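You operate a simulated robot arm through the tools that you are given. There is no shell and no other tool. Be economical: measure what you need, move in short steps, check, and stop when the job is done.

Carry out the task below with a simulated robot arm. There is one attempt and no reset: what you move stays moved.

TASK
Press the blue seal into the black cover and draw the slide back out. Where these are worked on the way, their far stop is far enough and under half their travel is too little: press slide.

It is judged by the outcome, as a careful person would: the job done as asked, and still so three seconds after it is handed in. It fails if anything else is knocked over, pushed out of place, dropped, spilled or broken. Lids that push on must go on centred and level and be pressed home; caps that screw on are set level and turned clockwise until they are tight.

THE ROBOT
A 5-joint arm with a two-finger parallel gripper, fixed in place. Base frame: the origin is at the foot of the arm, x ahead of it, y to its left, z up; the work surface is at about z = 0. Readings come in mm, rad, newtons and seconds.
With the tool pointing down near the work surface it reaches from about 260 to 600 mm from the base axis. Its first joint turns from -1.152 to 1.152 rad. The tool tilts only in the upright plane through the base axis and itself; it spins freely about its own axis. Payload 1.57 kg.
The tool frame sits at the grasp point between the pads (the TCP): z along the fingers, y along the line on which they close. The tips reach 30 mm beyond it. Largest opening 80 mm; finger width 17, thickness 12; the body of the gripper, 40 by 82 mm, starts 80 mm behind the TCP.
Orientation is that of the tool frame in the base frame, as a unit quaternion [w, x, y, z]. With the fingers straight down and closing along the base's y, the tool's x points along the base's -x, its y along +y and its z along -z.

THE INTERFACE
- The arm moves only by the tool arm_command. Its arguments are lists of equal length, an entry for each row: "hand": the closure, from 0 (fully open) to 1 (shut); "slide": the shift along the tool's x, y, z in mm, a list of three; "turn": the turn, a rotation vector about the tool's x, y, z in rad, a list of three. In form: {"hand": [hand, ...], "slide": [[dx, dy, dz], ...], "turn": [[rx, ry, rz], ...]}. A call has 1 to 8 rows; each row is the pose to reach, as a shift and turn from the pose commanded when the call began, along the tool's axes at that moment. Rows are played at 5 a second. More than 50 mm and 0.15 rad between two rows, or a gripper value outside its range, and nothing of the call is played. A pose out of reach is approached as far as the arm can. The call stops where the force on the tool passes 90 N (or 10 N more than at its start, if that is more) or the arm is blocked; 0.2 s more then pass. The fingers move at their own pace (about 153 mm/s each) and stop on an object; they squeeze with about 37 N. The grip force told is the motor's: it shows also when the fingers shut on nothing. Time passes only in rows, and 0.2 s behind the last, so rows that repeat a pose let the fingers close. The reply holds the time, the measured pose of the TCP, the force on the tool along the base axes, the opening and the grip force, in the units named above and with some noise, with the torque about the TCP (base axes, N m) and any sound that the robot's microphone picked up.
- Cameras (640 x 400 px; columns grow to the right, rows downward): "scene" is fixed at [27.9, 382, 541.7]; the picture's right is [-0.85, -0.53, 0.00], its down [-0.21, 0.34, -0.92] and it looks along [0.48, -0.78, -0.40] (base axes); focal length 313 px, centre (320, 200). "wrist" rides on the gripper at [72, -7, -122] in the tool frame; the picture's right is [0.09, 1.00, 0.00], its down [-0.84, 0.08, -0.54] and it looks along [-0.54, 0.05, 0.84] (tool axes); focal length 238 px, centre (320, 200). There is no depth. A picture from a camera that has moved, and an enlarged one, comes with that camera's place and axes in the base frame and with its lens.
- grab_frame(camera): a new picture of that camera. It takes no simulated time.
- close_up(camera, box): a new picture of the part [left, top, right, bottom] of that camera's present view, enlarged. It takes no simulated time.
- finish_job(): hands the job in; it is judged then, once.

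Work in short steps. Places have to be worked out from the pictures, the camera data and where the tool is seen: move nearer, look again, correct. Check each grasp and each placing, and mend what went wrong. You have 120 turns and 64 pictures in all, those below and enlarged ones among them. Open the gripper and draw the arm clear of the work before you hand the job in, unless the task says otherwise; then end with one line.

The tools are called after "Call:" as a command line: name --argument value ..., lists and objects as JSON in quotes. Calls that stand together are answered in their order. arm_command: Moves the arm, as the interface text tells. Its arguments: {"type":"object","properties":{"hand":{"type":"array"},"slide":{"type":"array"},"turn":{"type":"array"}},"required":["hand","slide","turn"]} The other tools are called the same way: grab_frame (camera) takes a picture; close_up (camera, box) takes an enlarged picture of a part of a camera's view; finish_job () hands the job in.

At the start:

```text
t: 0.0
tcp_pos: [234.8, -206.1, 447.4]
ee_rot: [0.0, -0.001, 1.0, 0.0]
wrist_force: [0.7, -0.8, 0.3]
torque: [-0.02, -0.02, -0.03]
width: 80.0
finger_force: 0.1
```

scene: 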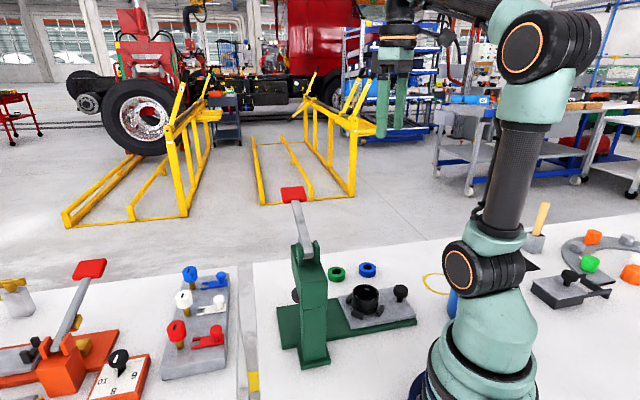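
wrist: 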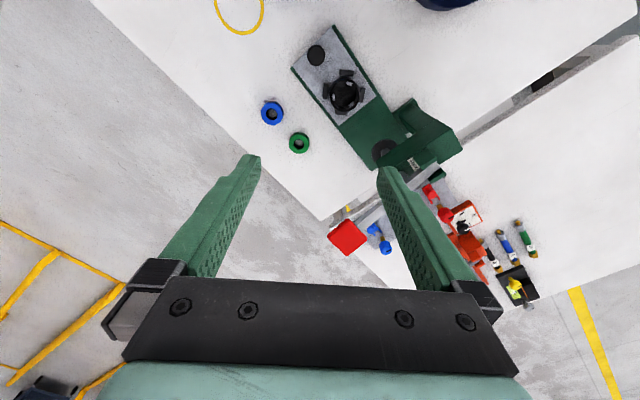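

I'll look closely at the press and the parts first.

Call:
close_up --camera "scene" --box '[260, 170, 440, 380]'

Call:
close_up --camera "wrist" --box '[240, 20, 480, 270]'

```text
1.90 times, centred on (350, 275) of scene
camera zoom: at [27.9, 382.0, 541.7], right [-0.85, -0.53, 0.0], down [-0.21, 0.34, -0.92], along [0.48, -0.78, -0.4], focal length 597 px, centre (263, 57)
```

zoom: 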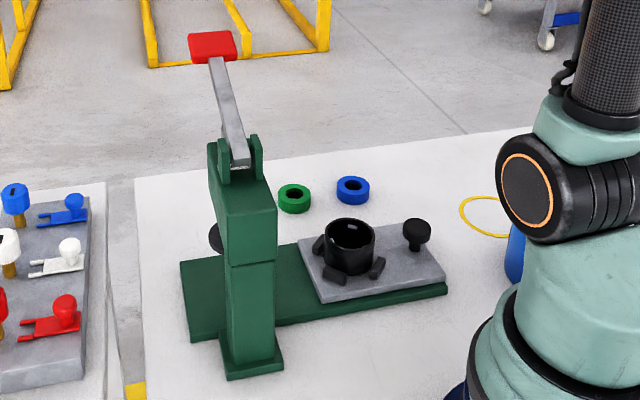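

```text
1.60 times, centred on (360, 145) of wrist
camera zoom: at [163.5, -212.3, 566.6], right [-0.09, 1.0, 0.0], down [0.84, 0.08, 0.54], along [0.54, 0.05, -0.84], focal length 381 px, centre (256, 288)
```

zoom: 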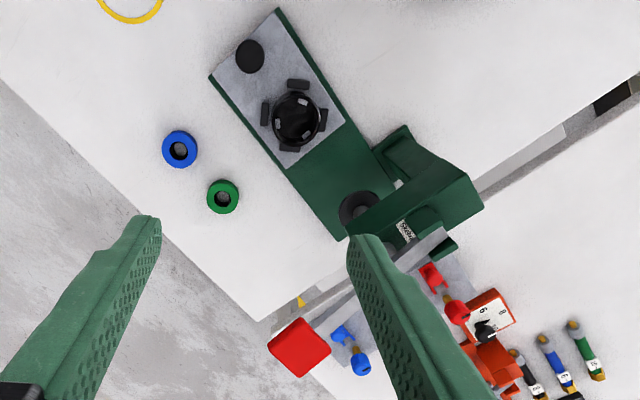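

Triangulating from the two views, the blue seal is at about (297,-306), the cover rim at (236,-156,66), the slide knob at (176,-220,55), the ram near (340,-58) and the lever handle at (422,-143,270). I'll move above the blue seal.

Call:
arm_command --hand '[0, 0, 0, 0, 0, 0, 0]' --slide '[[-9, -14, 44], [-18, -28, 88], [-27, -42, 132], [-36, -57, 176], [-45, -72, 220], [-54, -86, 264], [-62, -101, 307]]' --turn '[[0, 0, 0], [0, 0, 0], [0, 0, 0], [0, 0, 0], [0, 0, 0], [0, 0, 0], [0, 0, 0]]'

Call:
grab_frame --camera "wrist"

```text
t: 1.6
tcp_pos: [296.3, -305.6, 136.9]
ee_rot: [0.001, 0.0, 1.0, 0.0]
wrist_force: [0.2, 0.6, 0.6]
torque: [-0.01, 0.01, 0.01]
width: 79.9
finger_force: 0.1
```

```text
59 pictures are left
camera wrist: at [225.2, -312.7, 256.8], right [-0.09, 1.0, 0.0], down [0.84, 0.08, 0.54], along [0.54, 0.05, -0.84], focal length 238 px, centre (320, 200)
```

wrist: 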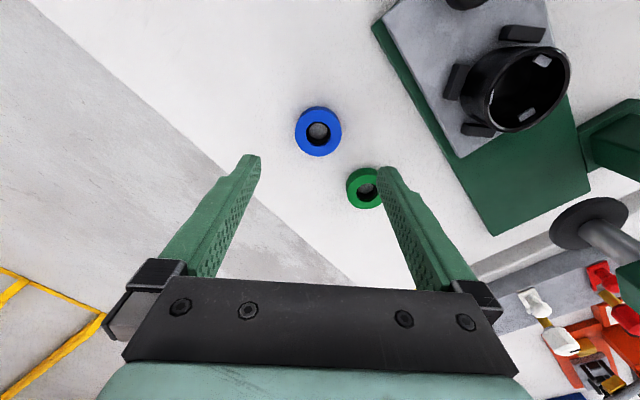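

The seal is almost directly below, at about (297,-308). I'll look closer to judge its height and the cover's bore.

Call:
close_up --camera "scene" --box '[310, 250, 420, 340]'

Call:
close_up --camera "wrist" --box '[260, 60, 420, 220]'

Call:
close_up --camera "wrist" --box '[380, 0, 640, 260]'

```text
4.44 times, centred on (365, 295) of scene
camera zoom: at [27.8, 382.0, 541.7], right [-0.85, -0.53, 0.0], down [-0.21, 0.34, -0.92], along [0.48, -0.78, -0.4], focal length 1392 px, centre (120, -222)
```

zoom: 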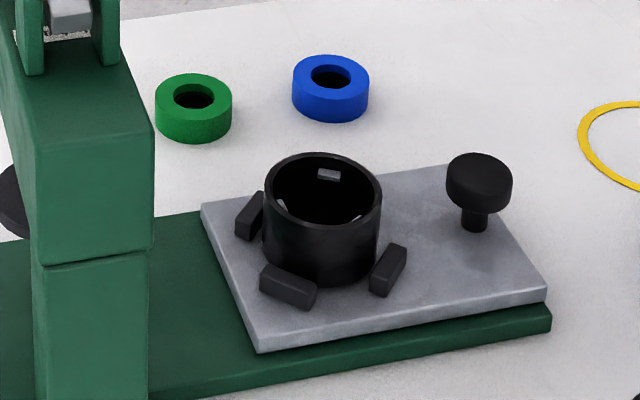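

```text
2.50 times, centred on (340, 140) of wrist
camera zoom: at [225.2, -312.7, 256.8], right [-0.09, 1.0, 0.0], down [0.84, 0.08, 0.54], along [0.54, 0.05, -0.84], focal length 596 px, centre (270, 350)
```

zoom: 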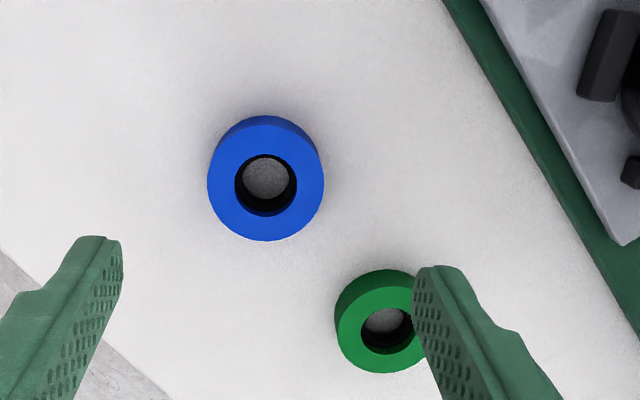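

```text
1.54 times, centred on (510, 130) of wrist
camera zoom: at [225.2, -312.7, 256.8], right [-0.09, 1.0, 0.0], down [0.84, 0.08, 0.54], along [0.54, 0.05, -0.84], focal length 367 px, centre (28, 308)
```

zoom: 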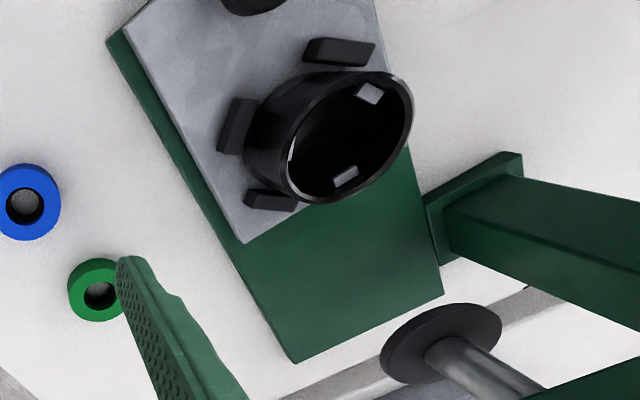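

The seal is about 48 mm across and 19 mm tall. The cover has a bore of about 52 mm with inner lugs. I'll go down so the tips cover the top half of the seal, then close.

Call:
arm_command --hand '[0, 0, 0, 0]' --slide '[[0, 0, 40], [0, 0, 75], [0, 0, 97], [0, 0, 97]]' --turn '[[0, 0, 0], [0, 0, 0], [0, 0, 0], [0, 0, 0]]'

Call:
grab_frame --camera "wrist"

Call:
close_up --camera "scene" --box '[310, 210, 430, 300]'

```text
t: 2.6
tcp_pos: [297.1, -306.4, 41.9]
ee_rot: [0.001, 0.0, 1.0, 0.0]
wrist_force: [0.3, -0.2, -0.1]
torque: [0.03, -0.03, -0.01]
width: 80.3
finger_force: 0.0
```

```text
55 pictures are left
camera wrist: at [225.3, -313.1, 162.4], right [-0.09, 1.0, 0.0], down [0.84, 0.08, 0.54], along [0.54, 0.05, -0.84], focal length 238 px, centre (320, 200)
```

wrist: 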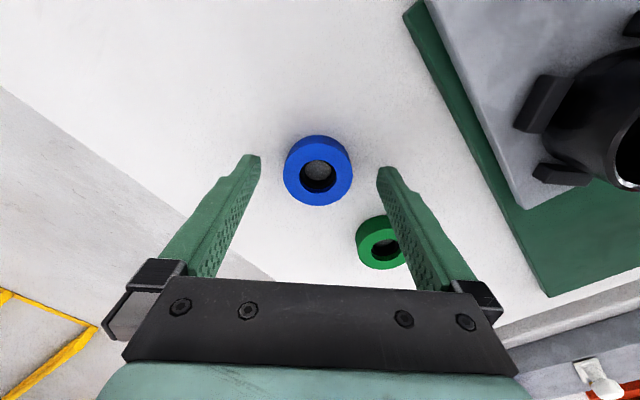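

```text
4.44 times, centred on (370, 255) of scene
camera zoom: at [27.9, 382.0, 541.7], right [-0.85, -0.53, 0.0], down [-0.21, 0.34, -0.92], along [0.48, -0.78, -0.4], focal length 1392 px, centre (98, -44)
```

zoom: 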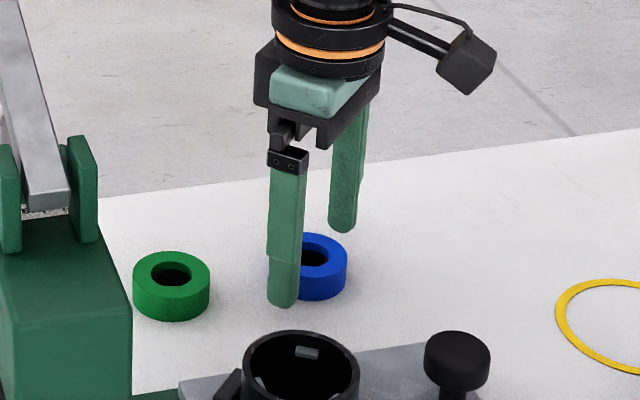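

The fingers straddle the seal on its axis. I'll nudge slightly, close and lift a little.

Call:
arm_command --hand '[0, 0.3, 1, 1, 1, 1, 1]' --slide '[[1.5, -0.7, 1], [1.5, -0.7, 1], [1.5, -0.7, 1], [1.5, -0.7, 1], [1.5, -0.7, 1], [1.5, -0.7, -25], [1.5, -0.7, -60]]' --turn '[[0, 0, 0], [0, 0, 0], [0, 0, 0], [0, 0, 0], [0, 0, 0], [0, 0, 0], [0, 0, 0]]'

Call:
grab_frame --camera "wrist"

Call:
close_up --camera "scene" --box '[310, 190, 430, 280]'

```text
t: 4.2
tcp_pos: [296.6, -306.5, 102.8]
ee_rot: [-0.001, 0.0, 1.0, 0.0]
wrist_force: [0.3, -0.3, -0.9]
torque: [-0.02, -0.01, -0.04]
width: 45.6
finger_force: 36.4
```

```text
53 pictures are left
camera wrist: at [225.5, -313.4, 223.1], right [-0.09, 1.0, 0.0], down [0.84, 0.08, 0.54], along [0.54, 0.05, -0.84], focal length 238 px, centre (320, 200)
```

wrist: 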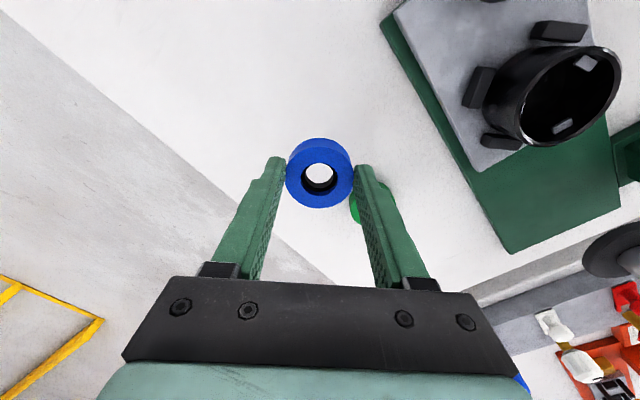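

```text
4.44 times, centred on (370, 235) of scene
camera zoom: at [27.9, 382.0, 541.7], right [-0.85, -0.53, 0.0], down [-0.21, 0.34, -0.92], along [0.48, -0.78, -0.4], focal length 1392 px, centre (98, 44)
```

zoom: 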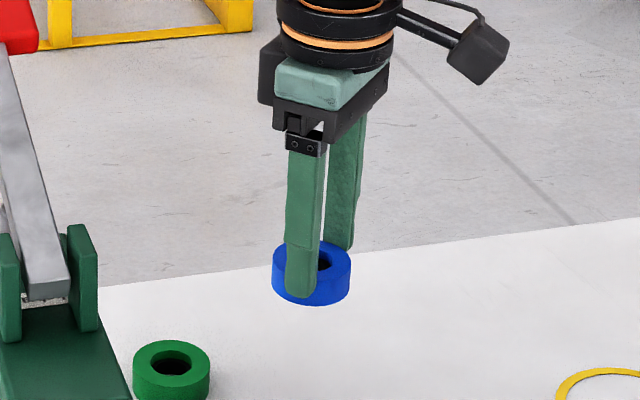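

The seal is gripped level, with its bottom about 41 mm below the TCP. The cover rim triangulates to (237,-157,63). I'll rise and move above it, keeping well clear.

Call:
arm_command --hand '[1, 1, 1, 1, 1, 1]' --slide '[[0, 0, -40], [15, 37, -47], [30, 75, -47], [45, 112, -47], [59, 149, -47], [59, 149, -47]]' --turn '[[0, 0, 0], [0, 0, 0], [0, 0, 0], [0, 0, 0], [0, 0, 0], [0, 0, 0]]'

Call:
grab_frame --camera "wrist"

Call:
close_up --camera "scene" --box '[310, 220, 430, 340]'

```text
t: 5.6
tcp_pos: [236.1, -158.2, 149.4]
ee_rot: [0.0, 0.0, 1.0, 0.0]
wrist_force: [0.3, 1.2, -0.2]
torque: [-0.03, 0.03, 0.01]
width: 45.6
finger_force: 36.9
```

```text
51 pictures are left
camera wrist: at [164.7, -164.1, 269.8], right [-0.09, 1.0, 0.0], down [0.84, 0.08, 0.54], along [0.54, 0.05, -0.84], focal length 238 px, centre (320, 200)
```

wrist: 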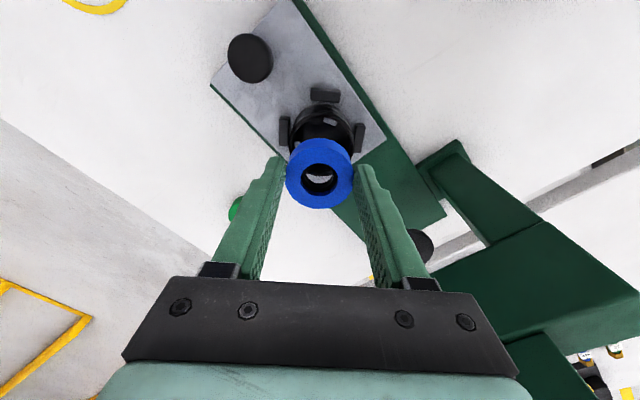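

```text
3.33 times, centred on (370, 280) of scene
camera zoom: at [27.8, 382.0, 541.7], right [-0.85, -0.53, 0.0], down [-0.21, 0.34, -0.92], along [0.48, -0.78, -0.4], focal length 1044 px, centre (153, -67)
```

zoom: 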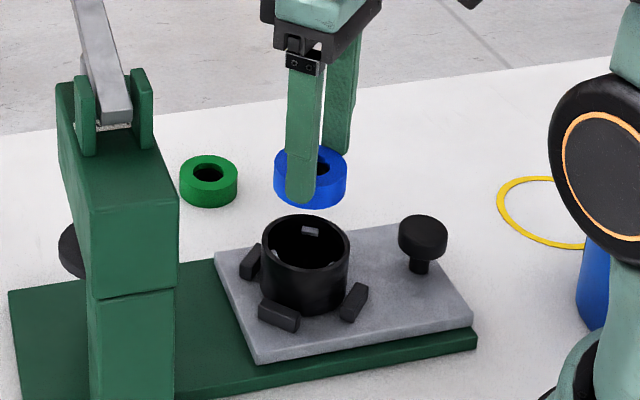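

Both views show the seal within about 2 mm of the cover axis. I'll zoom in to refine this.

Call:
close_up --camera "wrist" --box '[260, 70, 390, 220]'

Call:
close_up --camera "scene" --box '[340, 240, 400, 310]'

```text
2.67 times, centred on (325, 145) of wrist
camera zoom: at [164.7, -164.1, 269.8], right [-0.09, 1.0, 0.0], down [0.84, 0.08, 0.54], along [0.54, 0.05, -0.84], focal length 636 px, centre (307, 347)
```

zoom: 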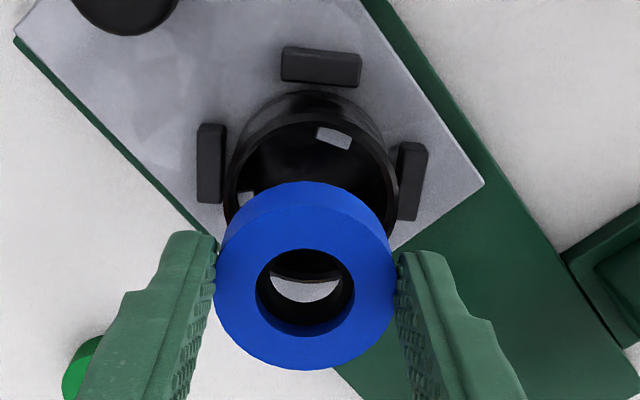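

```text
5.71 times, centred on (370, 275) of scene
camera zoom: at [27.8, 382.0, 541.7], right [-0.85, -0.53, 0.0], down [-0.21, 0.34, -0.92], along [0.48, -0.78, -0.4], focal length 1790 px, centre (34, -229)
```

zoom: 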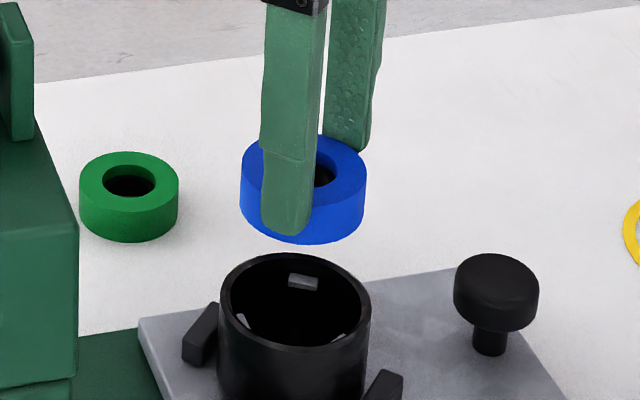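

The seal needs to move about (-1.1, +1.8) mm. I'll apply that, descend until its bottom is just above the rim, and look again.

Call:
arm_command --hand '[1, 1, 1]' --slide '[[1.1, 1.8, 15], [1.1, 1.8, 35], [1.1, 1.8, 35]]' --turn '[[0, 0, 0], [0, 0, 0], [0, 0, 0]]'

Call:
close_up --camera "wrist" --box '[260, 70, 390, 220]'

Call:
close_up --camera "scene" --box '[340, 250, 400, 320]'

```text
t: 6.4
tcp_pos: [235.1, -156.2, 114.8]
ee_rot: [0.001, 0.0, 1.0, 0.0]
wrist_force: [0.2, 0.0, -0.9]
torque: [0.03, 0.02, -0.02]
width: 45.4
finger_force: 36.8
```

```text
2.67 times, centred on (325, 145) of wrist
camera zoom: at [163.8, -163.1, 235.0], right [-0.09, 1.0, 0.0], down [0.84, 0.08, 0.54], along [0.54, 0.05, -0.84], focal length 636 px, centre (307, 347)
```

zoom: 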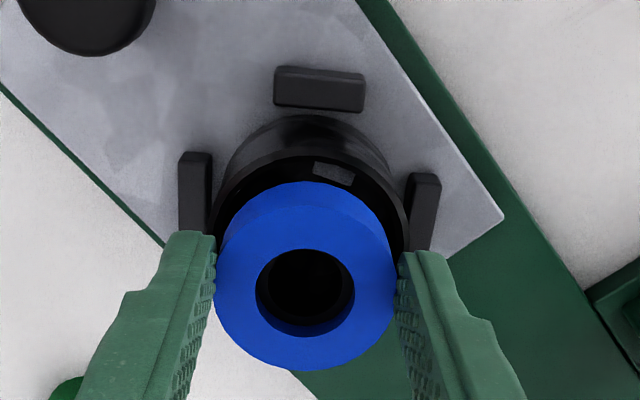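

```text
5.71 times, centred on (370, 285) of scene
camera zoom: at [27.9, 382.0, 541.7], right [-0.85, -0.53, 0.0], down [-0.21, 0.34, -0.92], along [0.48, -0.78, -0.4], focal length 1790 px, centre (34, -286)
```

zoom: 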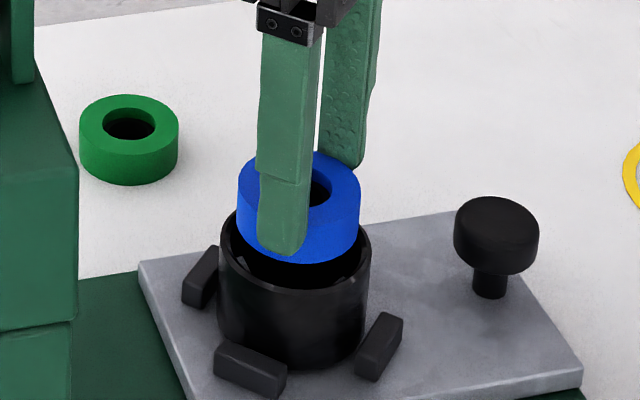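

The seal is centred to within about 0.5 mm in both views. I'll lower its bottom some 7–8 mm into the bore, with the fingertips staying above the rim.

Call:
arm_command --hand '[1, 1, 1, 1]' --slide '[[0.3, 0.4, 6], [0.3, 0.4, 11], [0.3, 0.4, 16], [0.3, 0.4, 16]]' --turn '[[0, 0, 0], [0, 0, 0], [0, 0, 0], [0, 0, 0]]'

Call:
close_up --camera "wrist" --box '[260, 70, 390, 220]'

Call:
close_up --camera "scene" --box '[340, 250, 400, 320]'

```text
t: 7.4
tcp_pos: [234.8, -156.7, 97.6]
ee_rot: [-0.001, 0.0, 1.0, 0.0]
wrist_force: [0.9, 0.1, 0.7]
torque: [0.03, -0.01, 0.01]
width: 45.4
finger_force: 37.1
```

```text
2.67 times, centred on (325, 145) of wrist
camera zoom: at [163.6, -162.6, 218.7], right [-0.09, 1.0, 0.0], down [0.84, 0.08, 0.54], along [0.54, 0.05, -0.84], focal length 636 px, centre (307, 347)
```

zoom: 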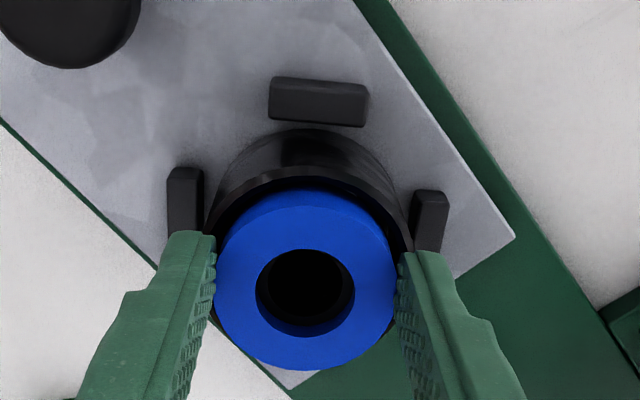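

```text
5.71 times, centred on (370, 285) of scene
camera zoom: at [27.9, 382.0, 541.7], right [-0.85, -0.53, 0.0], down [-0.21, 0.34, -0.92], along [0.48, -0.78, -0.4], focal length 1790 px, centre (34, -286)
```

zoom: 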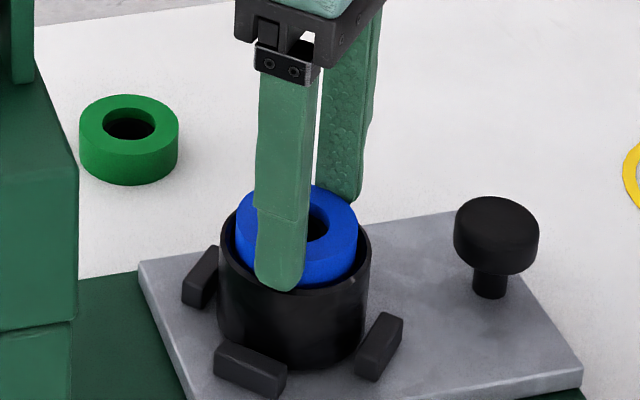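

The seal is inside the bore with no contact force. I'll go 2 mm lower, release with a modest opening, and rise.

Call:
arm_command --hand '[1, 1, 0.35, 0.3, 0.3, 0.3, 0.3]' --slide '[[0, 0, 2], [0, 0, 2], [0, 0, 2], [0, 0, 2], [0, 0, 2], [0, 0, -25], [0, 0, -65]]' --turn '[[0, 0, 0], [0, 0, 0], [0, 0, 0], [0, 0, 0], [0, 0, 0], [0, 0, 0], [0, 0, 0]]'

Call:
close_up --camera "wrist" --box '[220, 20, 430, 220]'

Call:
close_up --camera "scene" --box '[340, 250, 400, 320]'

```text
t: 9.0
tcp_pos: [235.7, -156.0, 161.4]
ee_rot: [0.001, 0.0, 1.0, 0.0]
wrist_force: [-0.2, 0.1, -0.5]
torque: [0.01, 0.01, 0.0]
width: 56.0
finger_force: 0.1
```

```text
2.00 times, centred on (325, 120) of wrist
camera zoom: at [164.1, -161.5, 282.4], right [-0.09, 1.0, 0.0], down [0.84, 0.08, 0.54], along [0.54, 0.05, -0.84], focal length 477 px, centre (310, 360)
```

zoom: 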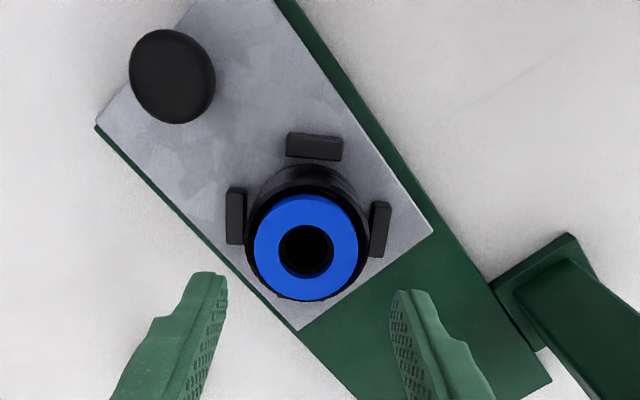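

```text
5.71 times, centred on (370, 285) of scene
camera zoom: at [27.9, 382.0, 541.7], right [-0.85, -0.53, 0.0], down [-0.21, 0.34, -0.92], along [0.48, -0.78, -0.4], focal length 1790 px, centre (34, -286)
```

zoom: 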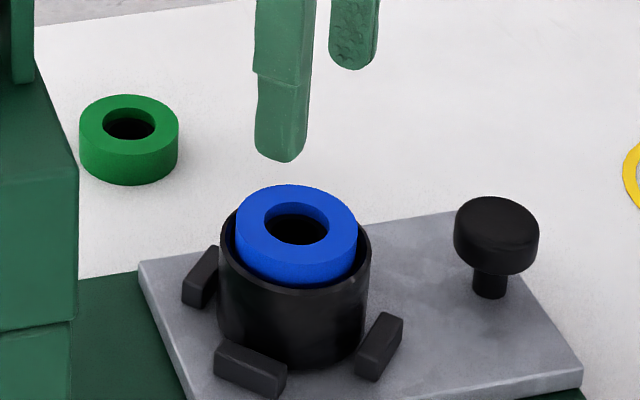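

The seal sits level in the cover, standing proud on the lugs. Next is the slide: its knob is at about (175.5,-218.5), top near z 55, and the slide runs along (0.70,0.72). I'll move above the knob, turning the gripper so it closes across the slide.

Call:
arm_command --hand '[0.3, 0.2, 0.1, 0, 0, 0, 0]' --slide '[[10, -10, 0], [20, -20, 0], [30, -31, 0], [40, -42, 0], [50, -52, 0], [60, -62, 0], [60, -62, 10]]' --turn '[[0, 0, -0.134], [0, 0, -0.268], [0, 0, -0.4], [0, 0, -0.535], [0, 0, -0.67], [0, 0, -0.8], [0, 0, -0.8]]'

Call:
grab_frame --camera "wrist"

Call:
close_up --camera "scene" --box '[310, 200, 450, 340]'

```text
t: 10.6
tcp_pos: [175.6, -218.9, 154.9]
ee_rot: [0.0, -0.391, 0.921, 0.0]
wrist_force: [0.3, 0.3, 0.2]
torque: [0.02, 0.04, -0.02]
width: 80.0
finger_force: 0.1
```

```text
41 pictures are left
camera wrist: at [130.5, -274.8, 274.4], right [-0.78, 0.63, 0.0], down [0.53, 0.66, 0.54], along [0.34, 0.42, -0.84], focal length 238 px, centre (320, 200)
```

wrist: 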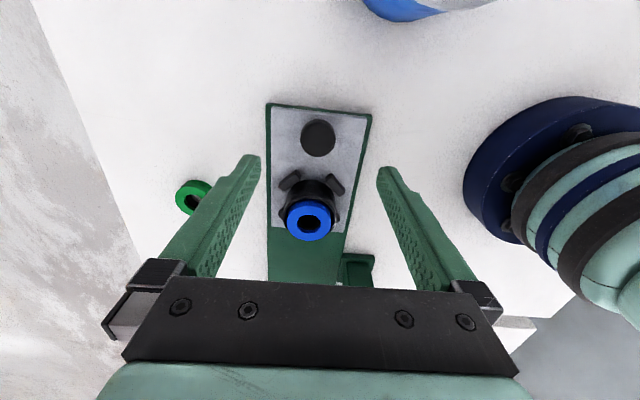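

```text
2.86 times, centred on (380, 270) of scene
camera zoom: at [27.8, 382.0, 541.7], right [-0.85, -0.53, 0.0], down [-0.21, 0.34, -0.92], along [0.48, -0.78, -0.4], focal length 895 px, centre (149, 0)
```

zoom: 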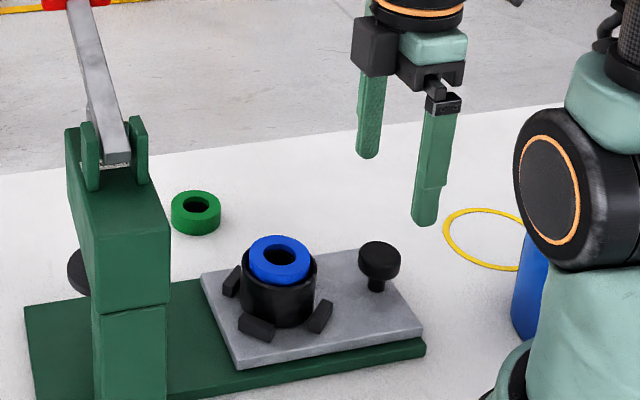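

The knob is centred between the fingers. I'll descend to knob height and close on it.

Call:
arm_command --hand '[0, 0, 0, 0.5, 1, 1, 1]' --slide '[[1.4, 0, 40], [1.4, 0, 75], [1.4, 0, 87], [1.4, 0, 87], [1.4, 0, 87], [1.4, 0, 87], [1.4, 0, 87]]' --turn '[[0, 0, 0], [0, 0, 0], [0, 0, 0], [0, 0, 0], [0, 0, 0], [0, 0, 0], [0, 0, 0]]'

Call:
close_up --camera "scene" --box '[310, 200, 450, 340]'

Call:
grab_frame --camera "wrist"

```text
t: 12.2
tcp_pos: [175.4, -220.8, 67.6]
ee_rot: [0.002, -0.389, 0.921, -0.003]
wrist_force: [18.2, -13.4, -24.5]
torque: [0.23, -0.04, -0.4]
width: 32.1
finger_force: 40.7
```

```text
2.86 times, centred on (380, 270) of scene
camera zoom: at [27.9, 381.9, 541.7], right [-0.85, -0.53, 0.0], down [-0.21, 0.34, -0.92], along [0.48, -0.78, -0.4], focal length 895 px, centre (149, 0)
```

zoom: 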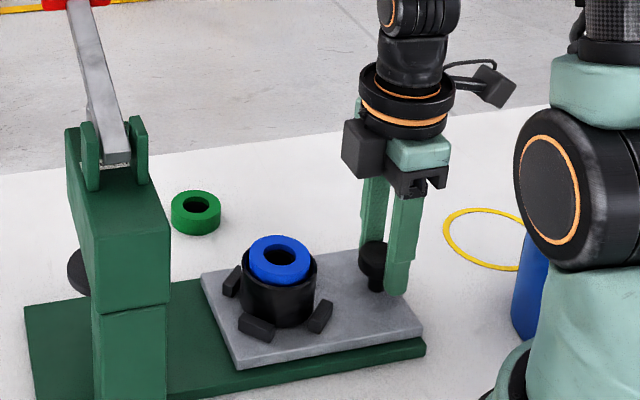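

```text
38 pictures are left
camera wrist: at [130.3, -275.7, 187.3], right [-0.78, 0.63, -0.01], down [0.53, 0.66, 0.54], along [0.34, 0.42, -0.84], focal length 238 px, centre (320, 200)
```

wrist: 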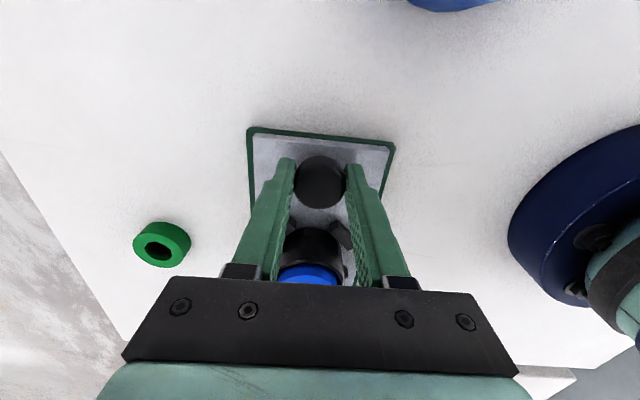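

The knob is held (32 mm), with a small side load from about 1 mm of offset. I'll ease that off and push the slide about 30 mm towards the press to learn its line from the forces.

Call:
arm_command --hand '[1, 1, 1, 1]' --slide '[[0, -0.8, 0.5], [-10, -0.9, 0.5], [-20, -1, 0.5], [-30, -1.1, 0.5]]' --turn '[[0, 0, 0], [0, 0, 0], [0, 0, 0], [0, 0, 0]]'

Call:
close_up --camera "scene" --box '[270, 200, 430, 360]'

```text
t: 13.2
tcp_pos: [196.6, -200.2, 65.3]
ee_rot: [0.001, -0.389, 0.921, -0.002]
wrist_force: [10.6, -11.9, -2.0]
torque: [-0.1, 0.03, -0.47]
width: 32.4
finger_force: 40.3
```

```text
2.50 times, centred on (350, 280) of scene
camera zoom: at [27.9, 382.0, 541.7], right [-0.85, -0.53, 0.0], down [-0.21, 0.34, -0.92], along [0.48, -0.78, -0.4], focal length 783 px, centre (245, 0)
```

zoom: 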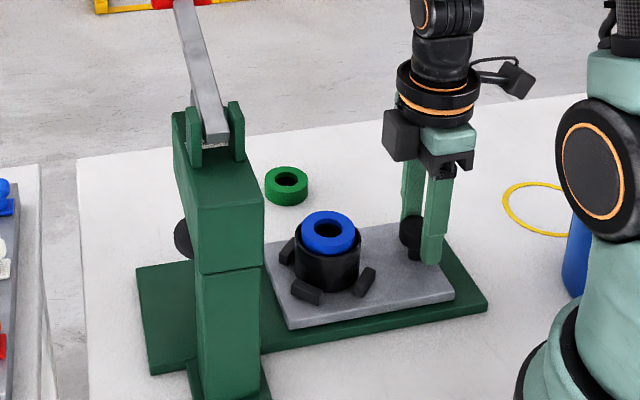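

The slide moves freely with the seal riding level. I'll continue, trimming the sideways load.

Call:
arm_command --hand '[1, 1, 1, 1, 1, 1]' --slide '[[-12, -0.7, 0], [-24, -0.8, 0], [-36, -0.9, 0], [-48, -1, 0], [-60, -1.1, 0], [-72, -1.2, 0]]' --turn '[[0, 0, 0], [0, 0, 0], [0, 0, 0], [0, 0, 0], [0, 0, 0], [0, 0, 0]]'

Call:
close_up --camera "scene" --box '[250, 200, 410, 360]'

Call:
grab_frame --camera "wrist"

```text
t: 14.6
tcp_pos: [247.6, -148.2, 65.1]
ee_rot: [0.003, -0.389, 0.921, -0.001]
wrist_force: [13.5, -14.7, -11.9]
torque: [-0.17, 0.28, -0.22]
width: 32.1
finger_force: 40.7
```

```text
2.50 times, centred on (330, 280) of scene
camera zoom: at [27.9, 381.9, 541.7], right [-0.85, -0.53, 0.0], down [-0.21, 0.34, -0.92], along [0.48, -0.78, -0.4], focal length 783 px, centre (295, 0)
```

zoom: 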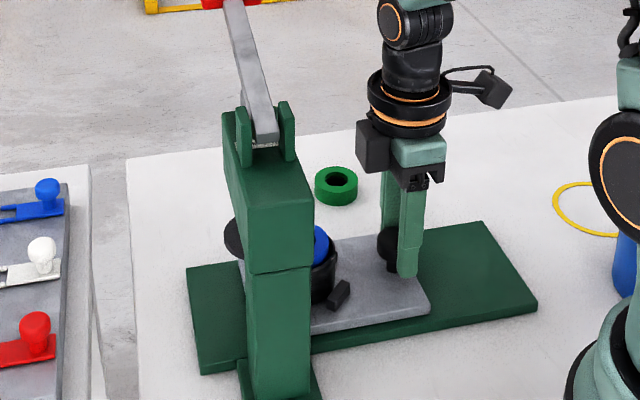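

```text
35 pictures are left
camera wrist: at [201.6, -204.8, 185.9], right [-0.78, 0.63, 0.0], down [0.53, 0.66, 0.54], along [0.34, 0.42, -0.84], focal length 238 px, centre (320, 200)
```

wrist: 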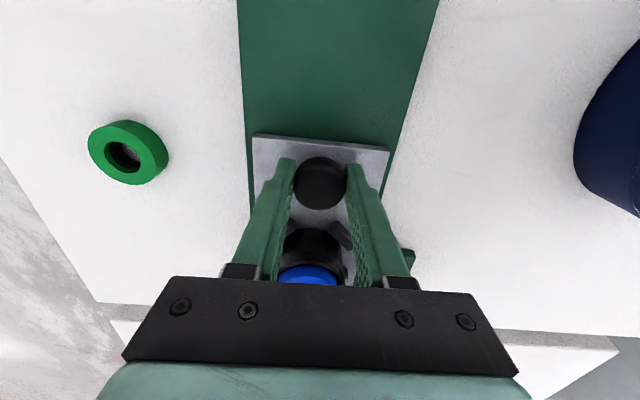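

Still smooth at about 102 mm of travel. I'll go another 24 mm in smaller steps, watching clearance under the ram.

Call:
arm_command --hand '[1, 1, 1, 1]' --slide '[[-6, -0.8, 0.3], [-12, -0.9, 0.3], [-18, -1, 0.3], [-24, -1, 0.3]]' --turn '[[0, 0, 0], [0, 0, 0], [0, 0, 0], [0, 0, 0]]'

Call:
close_up --camera "scene" --box '[270, 230, 370, 330]'

```text
t: 15.6
tcp_pos: [263.8, -131.5, 65.7]
ee_rot: [0.0, -0.39, 0.921, -0.001]
wrist_force: [4.5, -7.9, 15.4]
torque: [0.02, -0.22, -0.53]
width: 32.4
finger_force: 41.0
```

```text
4.00 times, centred on (320, 280) of scene
camera zoom: at [27.8, 382.0, 541.6], right [-0.85, -0.53, 0.0], down [-0.21, 0.34, -0.92], along [0.48, -0.78, -0.4], focal length 1253 px, centre (320, -120)
```

zoom: 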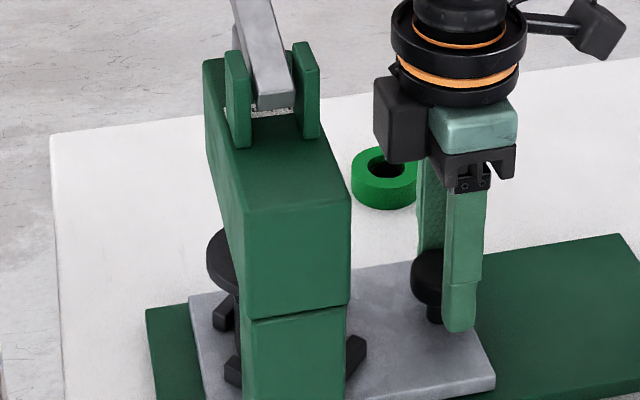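

No obstruction so far. I'll continue in 5 mm steps until the stop shows in the force.

Call:
arm_command --hand '[1, 1, 1]' --slide '[[-5, 0, 0.1], [-10, 0, 0.1], [-10, 0, 0.1]]' --turn '[[0, 0, 0], [0, 0, 0], [0, 0, 0]]'

Call:
arm_command --hand '[1, 1, 1]' --slide '[[-5, 0, 0], [-10, 0, 0], [-10, 0, 0]]' --turn '[[0, 0, 0], [0, 0, 0], [0, 0, 0]]'

Call:
close_up --camera "scene" --box '[270, 230, 370, 330]'

```text
t: 16.4
tcp_pos: [272.6, -124.9, 65.9]
ee_rot: [0.0, -0.39, 0.921, -0.001]
wrist_force: [5.1, -4.3, 20.9]
torque: [-0.05, -0.02, -0.44]
width: 32.4
finger_force: 40.5
```

```text
t: 17.2
tcp_pos: [278.2, -117.8, 65.3]
ee_rot: [0.001, -0.389, 0.921, -0.001]
wrist_force: [0.7, -36.4, -7.7]
torque: [-0.43, 0.1, -0.5]
width: 32.3
finger_force: 40.5
```

```text
4.00 times, centred on (320, 280) of scene
camera zoom: at [27.9, 382.0, 541.6], right [-0.85, -0.53, 0.0], down [-0.21, 0.34, -0.92], along [0.48, -0.78, -0.4], focal length 1253 px, centre (320, -120)
```

zoom: 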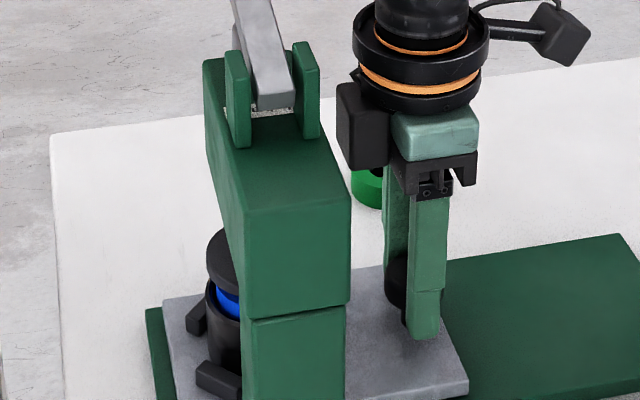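

The resisting force along the slide rose to about 25 N after 145 mm of travel, and the cover is under the ram. That looks like the stop, so I'll nudge 2 mm to confirm.

Call:
arm_command --hand '[1, 1]' --slide '[[-2, -0.2, 0], [-2, -0.2, 0]]' --turn '[[0, 0, 0], [0, 0, 0]]'

```text
t: 17.8
tcp_pos: [281.8, -114.1, 65.3]
ee_rot: [0.001, -0.389, 0.921, -0.001]
wrist_force: [2.2, -36.6, -6.3]
torque: [-0.36, 0.08, -0.3]
width: 32.2
finger_force: 40.7
```

Call:
close_up --camera "scene" --box '[270, 230, 370, 330]'

Call:
grab_frame --camera "wrist"

```text
4.00 times, centred on (320, 280) of scene
camera zoom: at [27.9, 382.0, 541.6], right [-0.85, -0.53, 0.0], down [-0.21, 0.34, -0.92], along [0.48, -0.78, -0.4], focal length 1253 px, centre (320, -120)
```

zoom: 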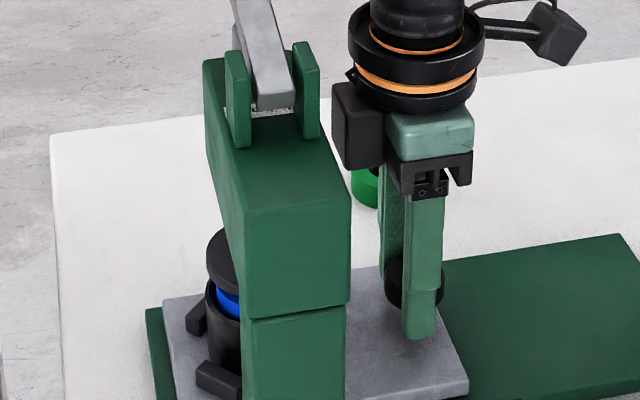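

```text
31 pictures are left
camera wrist: at [234.9, -171.5, 185.9], right [-0.78, 0.63, 0.0], down [0.53, 0.65, 0.54], along [0.34, 0.42, -0.84], focal length 238 px, centre (320, 200)
```

wrist: 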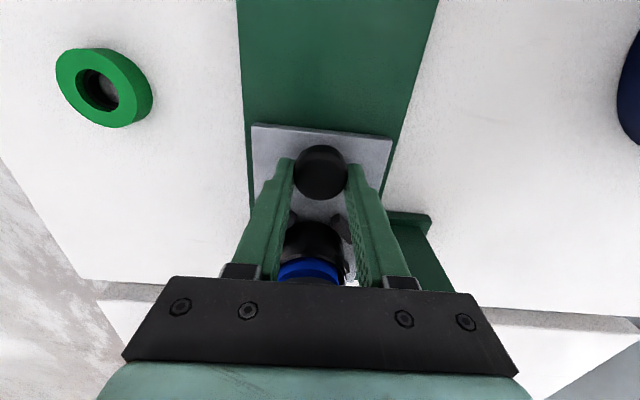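

The slide stayed put and only the fingers slipped along the knob, so it is at its stop. I'll open and rise straight up to above lever height.

Call:
arm_command --hand '[0.3, 0.3, 0.3, 0.3, 0.3, 0.3, 0.3, 0.3]' --slide '[[3, 0, 0], [3, 0, 0], [3, 0, -48], [3, 0, -96], [3, 0, -144], [3, 0, -192], [3, 0, -240], [3, 0, -285]]' --turn '[[0, 0, 0], [0, 0, 0], [0, 0, 0], [0, 0, 0], [0, 0, 0], [0, 0, 0], [0, 0, 0], [0, 0, 0]]'

Call:
grab_frame --camera "wrist"

Call:
grab_frame --camera "scene"

```text
t: 19.6
tcp_pos: [277.2, -117.8, 351.1]
ee_rot: [0.0, -0.39, 0.921, 0.0]
wrist_force: [-0.1, 0.5, 0.1]
torque: [0.02, -0.02, -0.01]
width: 56.0
finger_force: 0.1
```

```text
30 pictures are left
camera wrist: at [232.0, -173.5, 471.6], right [-0.78, 0.63, 0.0], down [0.53, 0.65, 0.54], along [0.34, 0.42, -0.84], focal length 238 px, centre (320, 200)
```

wrist: 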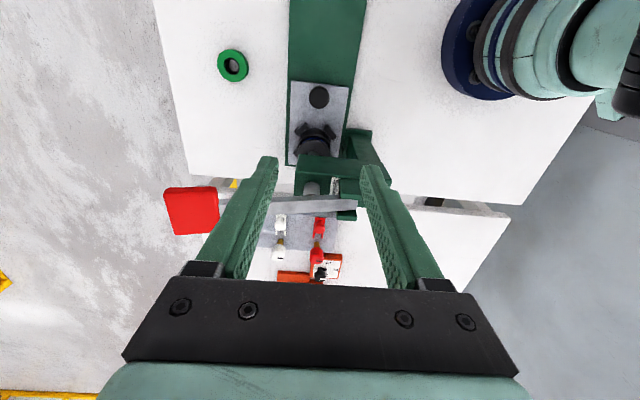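

```text
29 pictures are left
```

scene: 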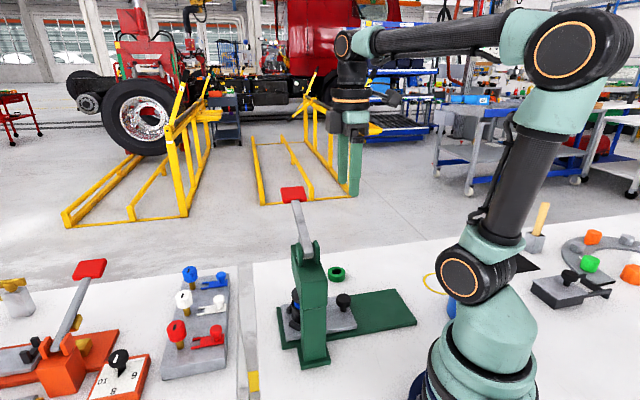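

The handle pad is at about (424,-145.5,270) and the lever pivot at about (302,-20,222). I'll close the fingers and move over the pad, staying above it.

Call:
arm_command --hand '[1, 1, 1, 1, 1]' --slide '[[-20, -31, 0], [-41, -62, 0], [-62, -93, 0], [-82, -125, 0], [-82, -125, 15]]' --turn '[[0, 0, 0], [0, 0, 0], [0, 0, 0], [0, 0, 0], [0, 0, 0]]'

Call:
grab_frame --camera "wrist"

Call:
close_up --camera "scene" --box '[230, 130, 350, 330]'

```text
t: 20.8
tcp_pos: [423.0, -147.1, 334.7]
ee_rot: [0.0, -0.39, 0.921, 0.0]
wrist_force: [0.1, 0.6, 0.2]
torque: [0.0, -0.02, 0.02]
width: 0.0
finger_force: 21.6
```

```text
28 pictures are left
camera wrist: at [378.5, -202.9, 454.8], right [-0.78, 0.63, 0.0], down [0.53, 0.65, 0.54], along [0.34, 0.42, -0.84], focal length 238 px, centre (320, 200)
```

wrist: 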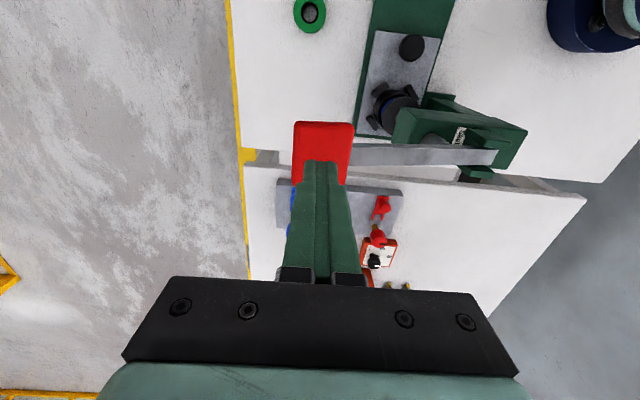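

```text
2.00 times, centred on (290, 230) of scene
camera zoom: at [27.9, 382.0, 541.7], right [-0.85, -0.53, 0.0], down [-0.21, 0.34, -0.92], along [0.48, -0.78, -0.4], focal length 627 px, centre (380, 140)
```

zoom: 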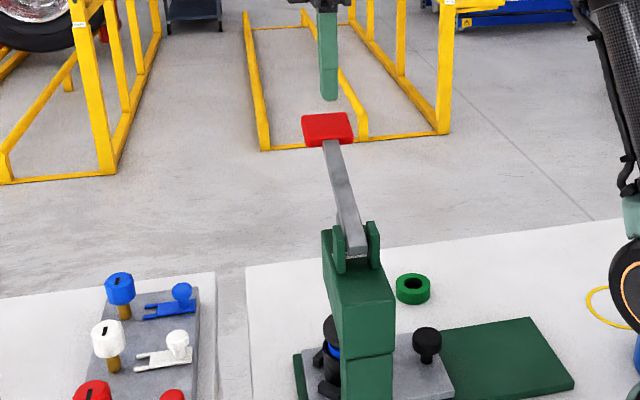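

The closed fingers are over the pad centre. I'll lower onto it and begin pressing along the lever's arc, watching the force.

Call:
arm_command --hand '[1, 1, 1, 1, 1]' --slide '[[0, 0, 22], [0, 0, 32], [0, -2, 42], [0, -4, 52], [0, -5, 62]]' --turn '[[0, 0, 0], [0, 0, 0], [0, 0, 0], [0, 0, 0], [0, 0, 0]]'

Call:
close_up --camera "scene" --box '[230, 130, 350, 330]'

```text
t: 22.0
tcp_pos: [429.2, -150.5, 272.7]
ee_rot: [-0.001, -0.389, 0.921, 0.0]
wrist_force: [-0.7, -1.7, 1.7]
torque: [-0.03, -0.03, 0.01]
width: 0.0
finger_force: 21.1
```

```text
2.00 times, centred on (290, 230) of scene
camera zoom: at [27.8, 382.0, 541.7], right [-0.85, -0.53, 0.0], down [-0.21, 0.34, -0.92], along [0.48, -0.78, -0.4], focal length 627 px, centre (380, 140)
```

zoom: 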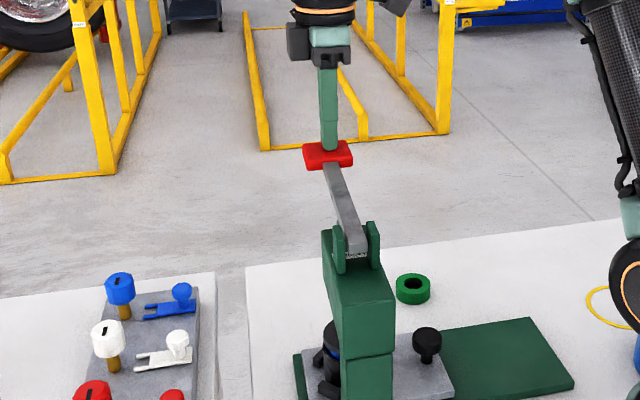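

The lever turns down easily. I'll continue along the arc.

Call:
arm_command --hand '[1, 1, 1, 1, 1, 1]' --slide '[[0, -1, 10], [0, -1, 20], [0, -1, 30], [0, 0, 40], [0, 1, 50], [0, 3, 60]]' --turn '[[0, 0, 0], [0, 0, 0], [0, 0, 0], [0, 0, 0], [0, 0, 0], [0, 0, 0]]'

Call:
close_up --camera "scene" --box '[230, 130, 350, 330]'

```text
t: 23.3
tcp_pos: [427.6, -149.2, 233.4]
ee_rot: [0.005, -0.388, 0.922, -0.004]
wrist_force: [-10.0, 0.5, 23.8]
torque: [0.17, 0.48, 0.1]
width: 0.0
finger_force: 20.9
stopped in row 6: the force on the tool passed its limit at 101 N (the readings are from after the stop); the commanded pose is now the measured one
```

```text
2.00 times, centred on (290, 230) of scene
camera zoom: at [27.7, 382.0, 541.6], right [-0.85, -0.53, 0.0], down [-0.21, 0.34, -0.92], along [0.48, -0.78, -0.4], focal length 627 px, centre (380, 140)
```

zoom: 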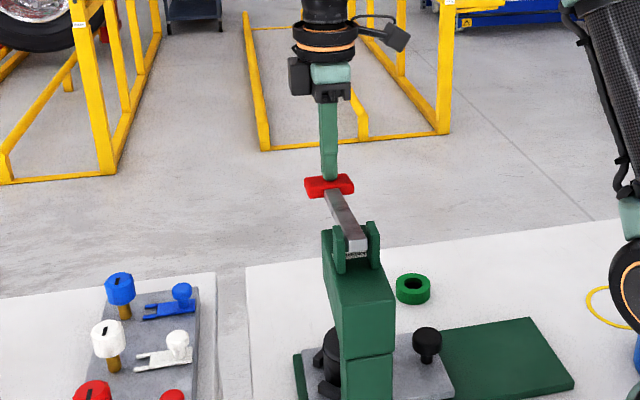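

The force peaked at 101 N with the pad at about z 203. I'll look at the ram and seal.

Call:
close_up --camera "scene" --box '[270, 230, 350, 340]'

Call:
close_up --camera "wrist" --box '[300, 0, 560, 220]'

```text
3.64 times, centred on (310, 285) of scene
camera zoom: at [27.7, 382.0, 541.6], right [-0.85, -0.53, 0.0], down [-0.21, 0.34, -0.92], along [0.48, -0.78, -0.4], focal length 1139 px, centre (356, -109)
```

zoom: 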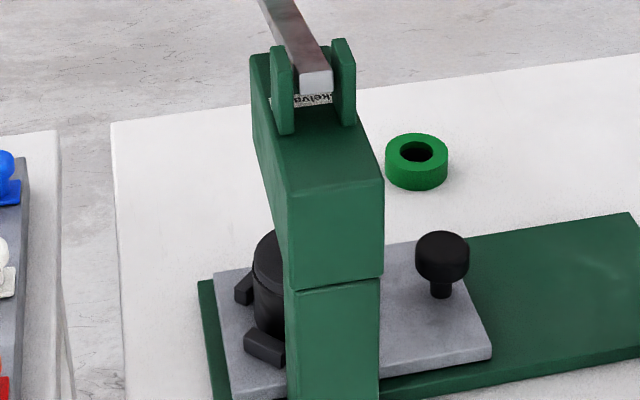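

```text
1.82 times, centred on (430, 110) of wrist
camera zoom: at [382.3, -204.8, 354.3], right [-0.78, 0.63, -0.01], down [0.52, 0.66, 0.55], along [0.35, 0.42, -0.84], focal length 433 px, centre (120, 364)
```

zoom: 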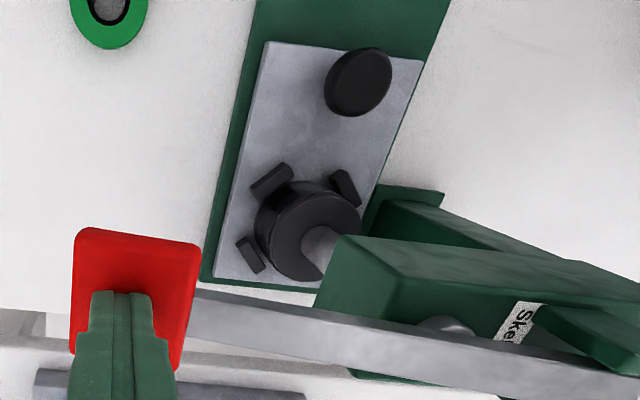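

The ram disc appears flush on the cover rim. I'll press once more to confirm it is home.

Call:
arm_command --hand '[1, 1, 1, 1]' --slide '[[0, 0, 3], [0, 0, 6], [0, 0, 9], [0, 0, 12]]' --turn '[[0, 0, 0], [0, 0, 0], [0, 0, 0], [0, 0, 0]]'

Call:
close_up --camera "scene" --box '[270, 230, 350, 340]'

```text
t: 24.1
tcp_pos: [429.2, -149.7, 234.2]
ee_rot: [0.008, -0.389, 0.921, -0.007]
wrist_force: [-9.1, 0.5, 24.0]
torque: [0.2, 0.42, 0.04]
width: 0.0
finger_force: 21.5
stopped in row 3: the force on the tool passed its limit at 94 N (the readings are from after the stop); the commanded pose is now the measured one
```

```text
3.64 times, centred on (310, 285) of scene
camera zoom: at [27.8, 382.0, 541.6], right [-0.85, -0.53, 0.0], down [-0.21, 0.34, -0.92], along [0.48, -0.78, -0.4], focal length 1139 px, centre (356, -109)
```

zoom: 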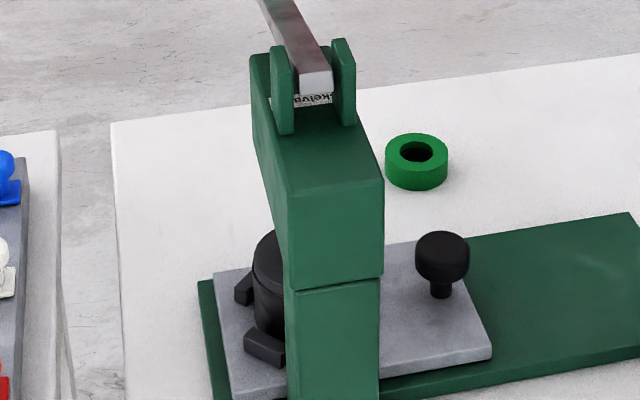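

It's at a hard stop, with the pad no lower than before. I'll rise and see whether the lever returns by itself.

Call:
arm_command --hand '[1, 1, 1, 1, 1, 1]' --slide '[[0, 0, -10], [0, 0, -25], [0, 0, -45], [0, 0, -70], [0, 0, -100], [0, 0, -100]]' --turn '[[0, 0, 0], [0, 0, 0], [0, 0, 0], [0, 0, 0], [0, 0, 0], [0, 0, 0]]'

Call:
close_up --camera "scene" --box '[230, 130, 350, 330]'

Call:
grab_frame --camera "wrist"

```text
t: 25.5
tcp_pos: [427.2, -147.5, 331.5]
ee_rot: [0.006, -0.39, 0.921, -0.006]
wrist_force: [-0.6, 0.4, 0.4]
torque: [-0.01, 0.0, 0.0]
width: 0.2
finger_force: 21.5
```

```text
2.00 times, centred on (290, 230) of scene
camera zoom: at [27.9, 382.0, 541.7], right [-0.85, -0.53, 0.0], down [-0.21, 0.34, -0.92], along [0.48, -0.78, -0.4], focal length 627 px, centre (380, 140)
```

zoom: 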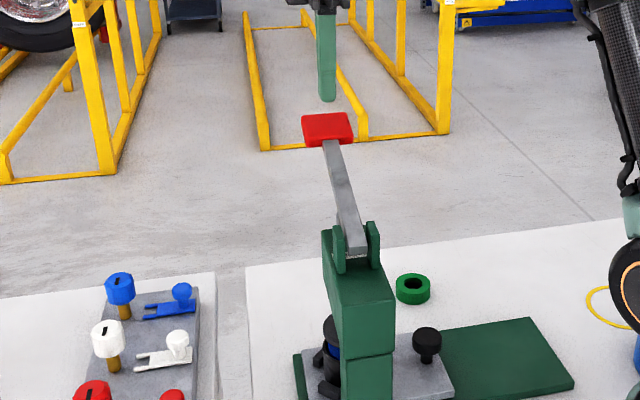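

```text
20 pictures are left
camera wrist: at [380.0, -203.6, 452.1], right [-0.78, 0.63, -0.02], down [0.52, 0.66, 0.55], along [0.35, 0.42, -0.84], focal length 238 px, centre (320, 200)
```

wrist: 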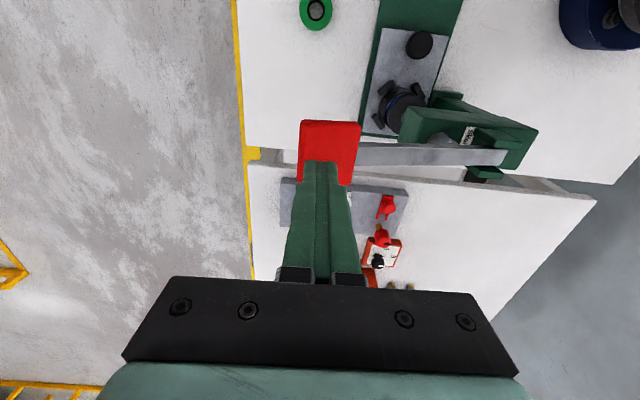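

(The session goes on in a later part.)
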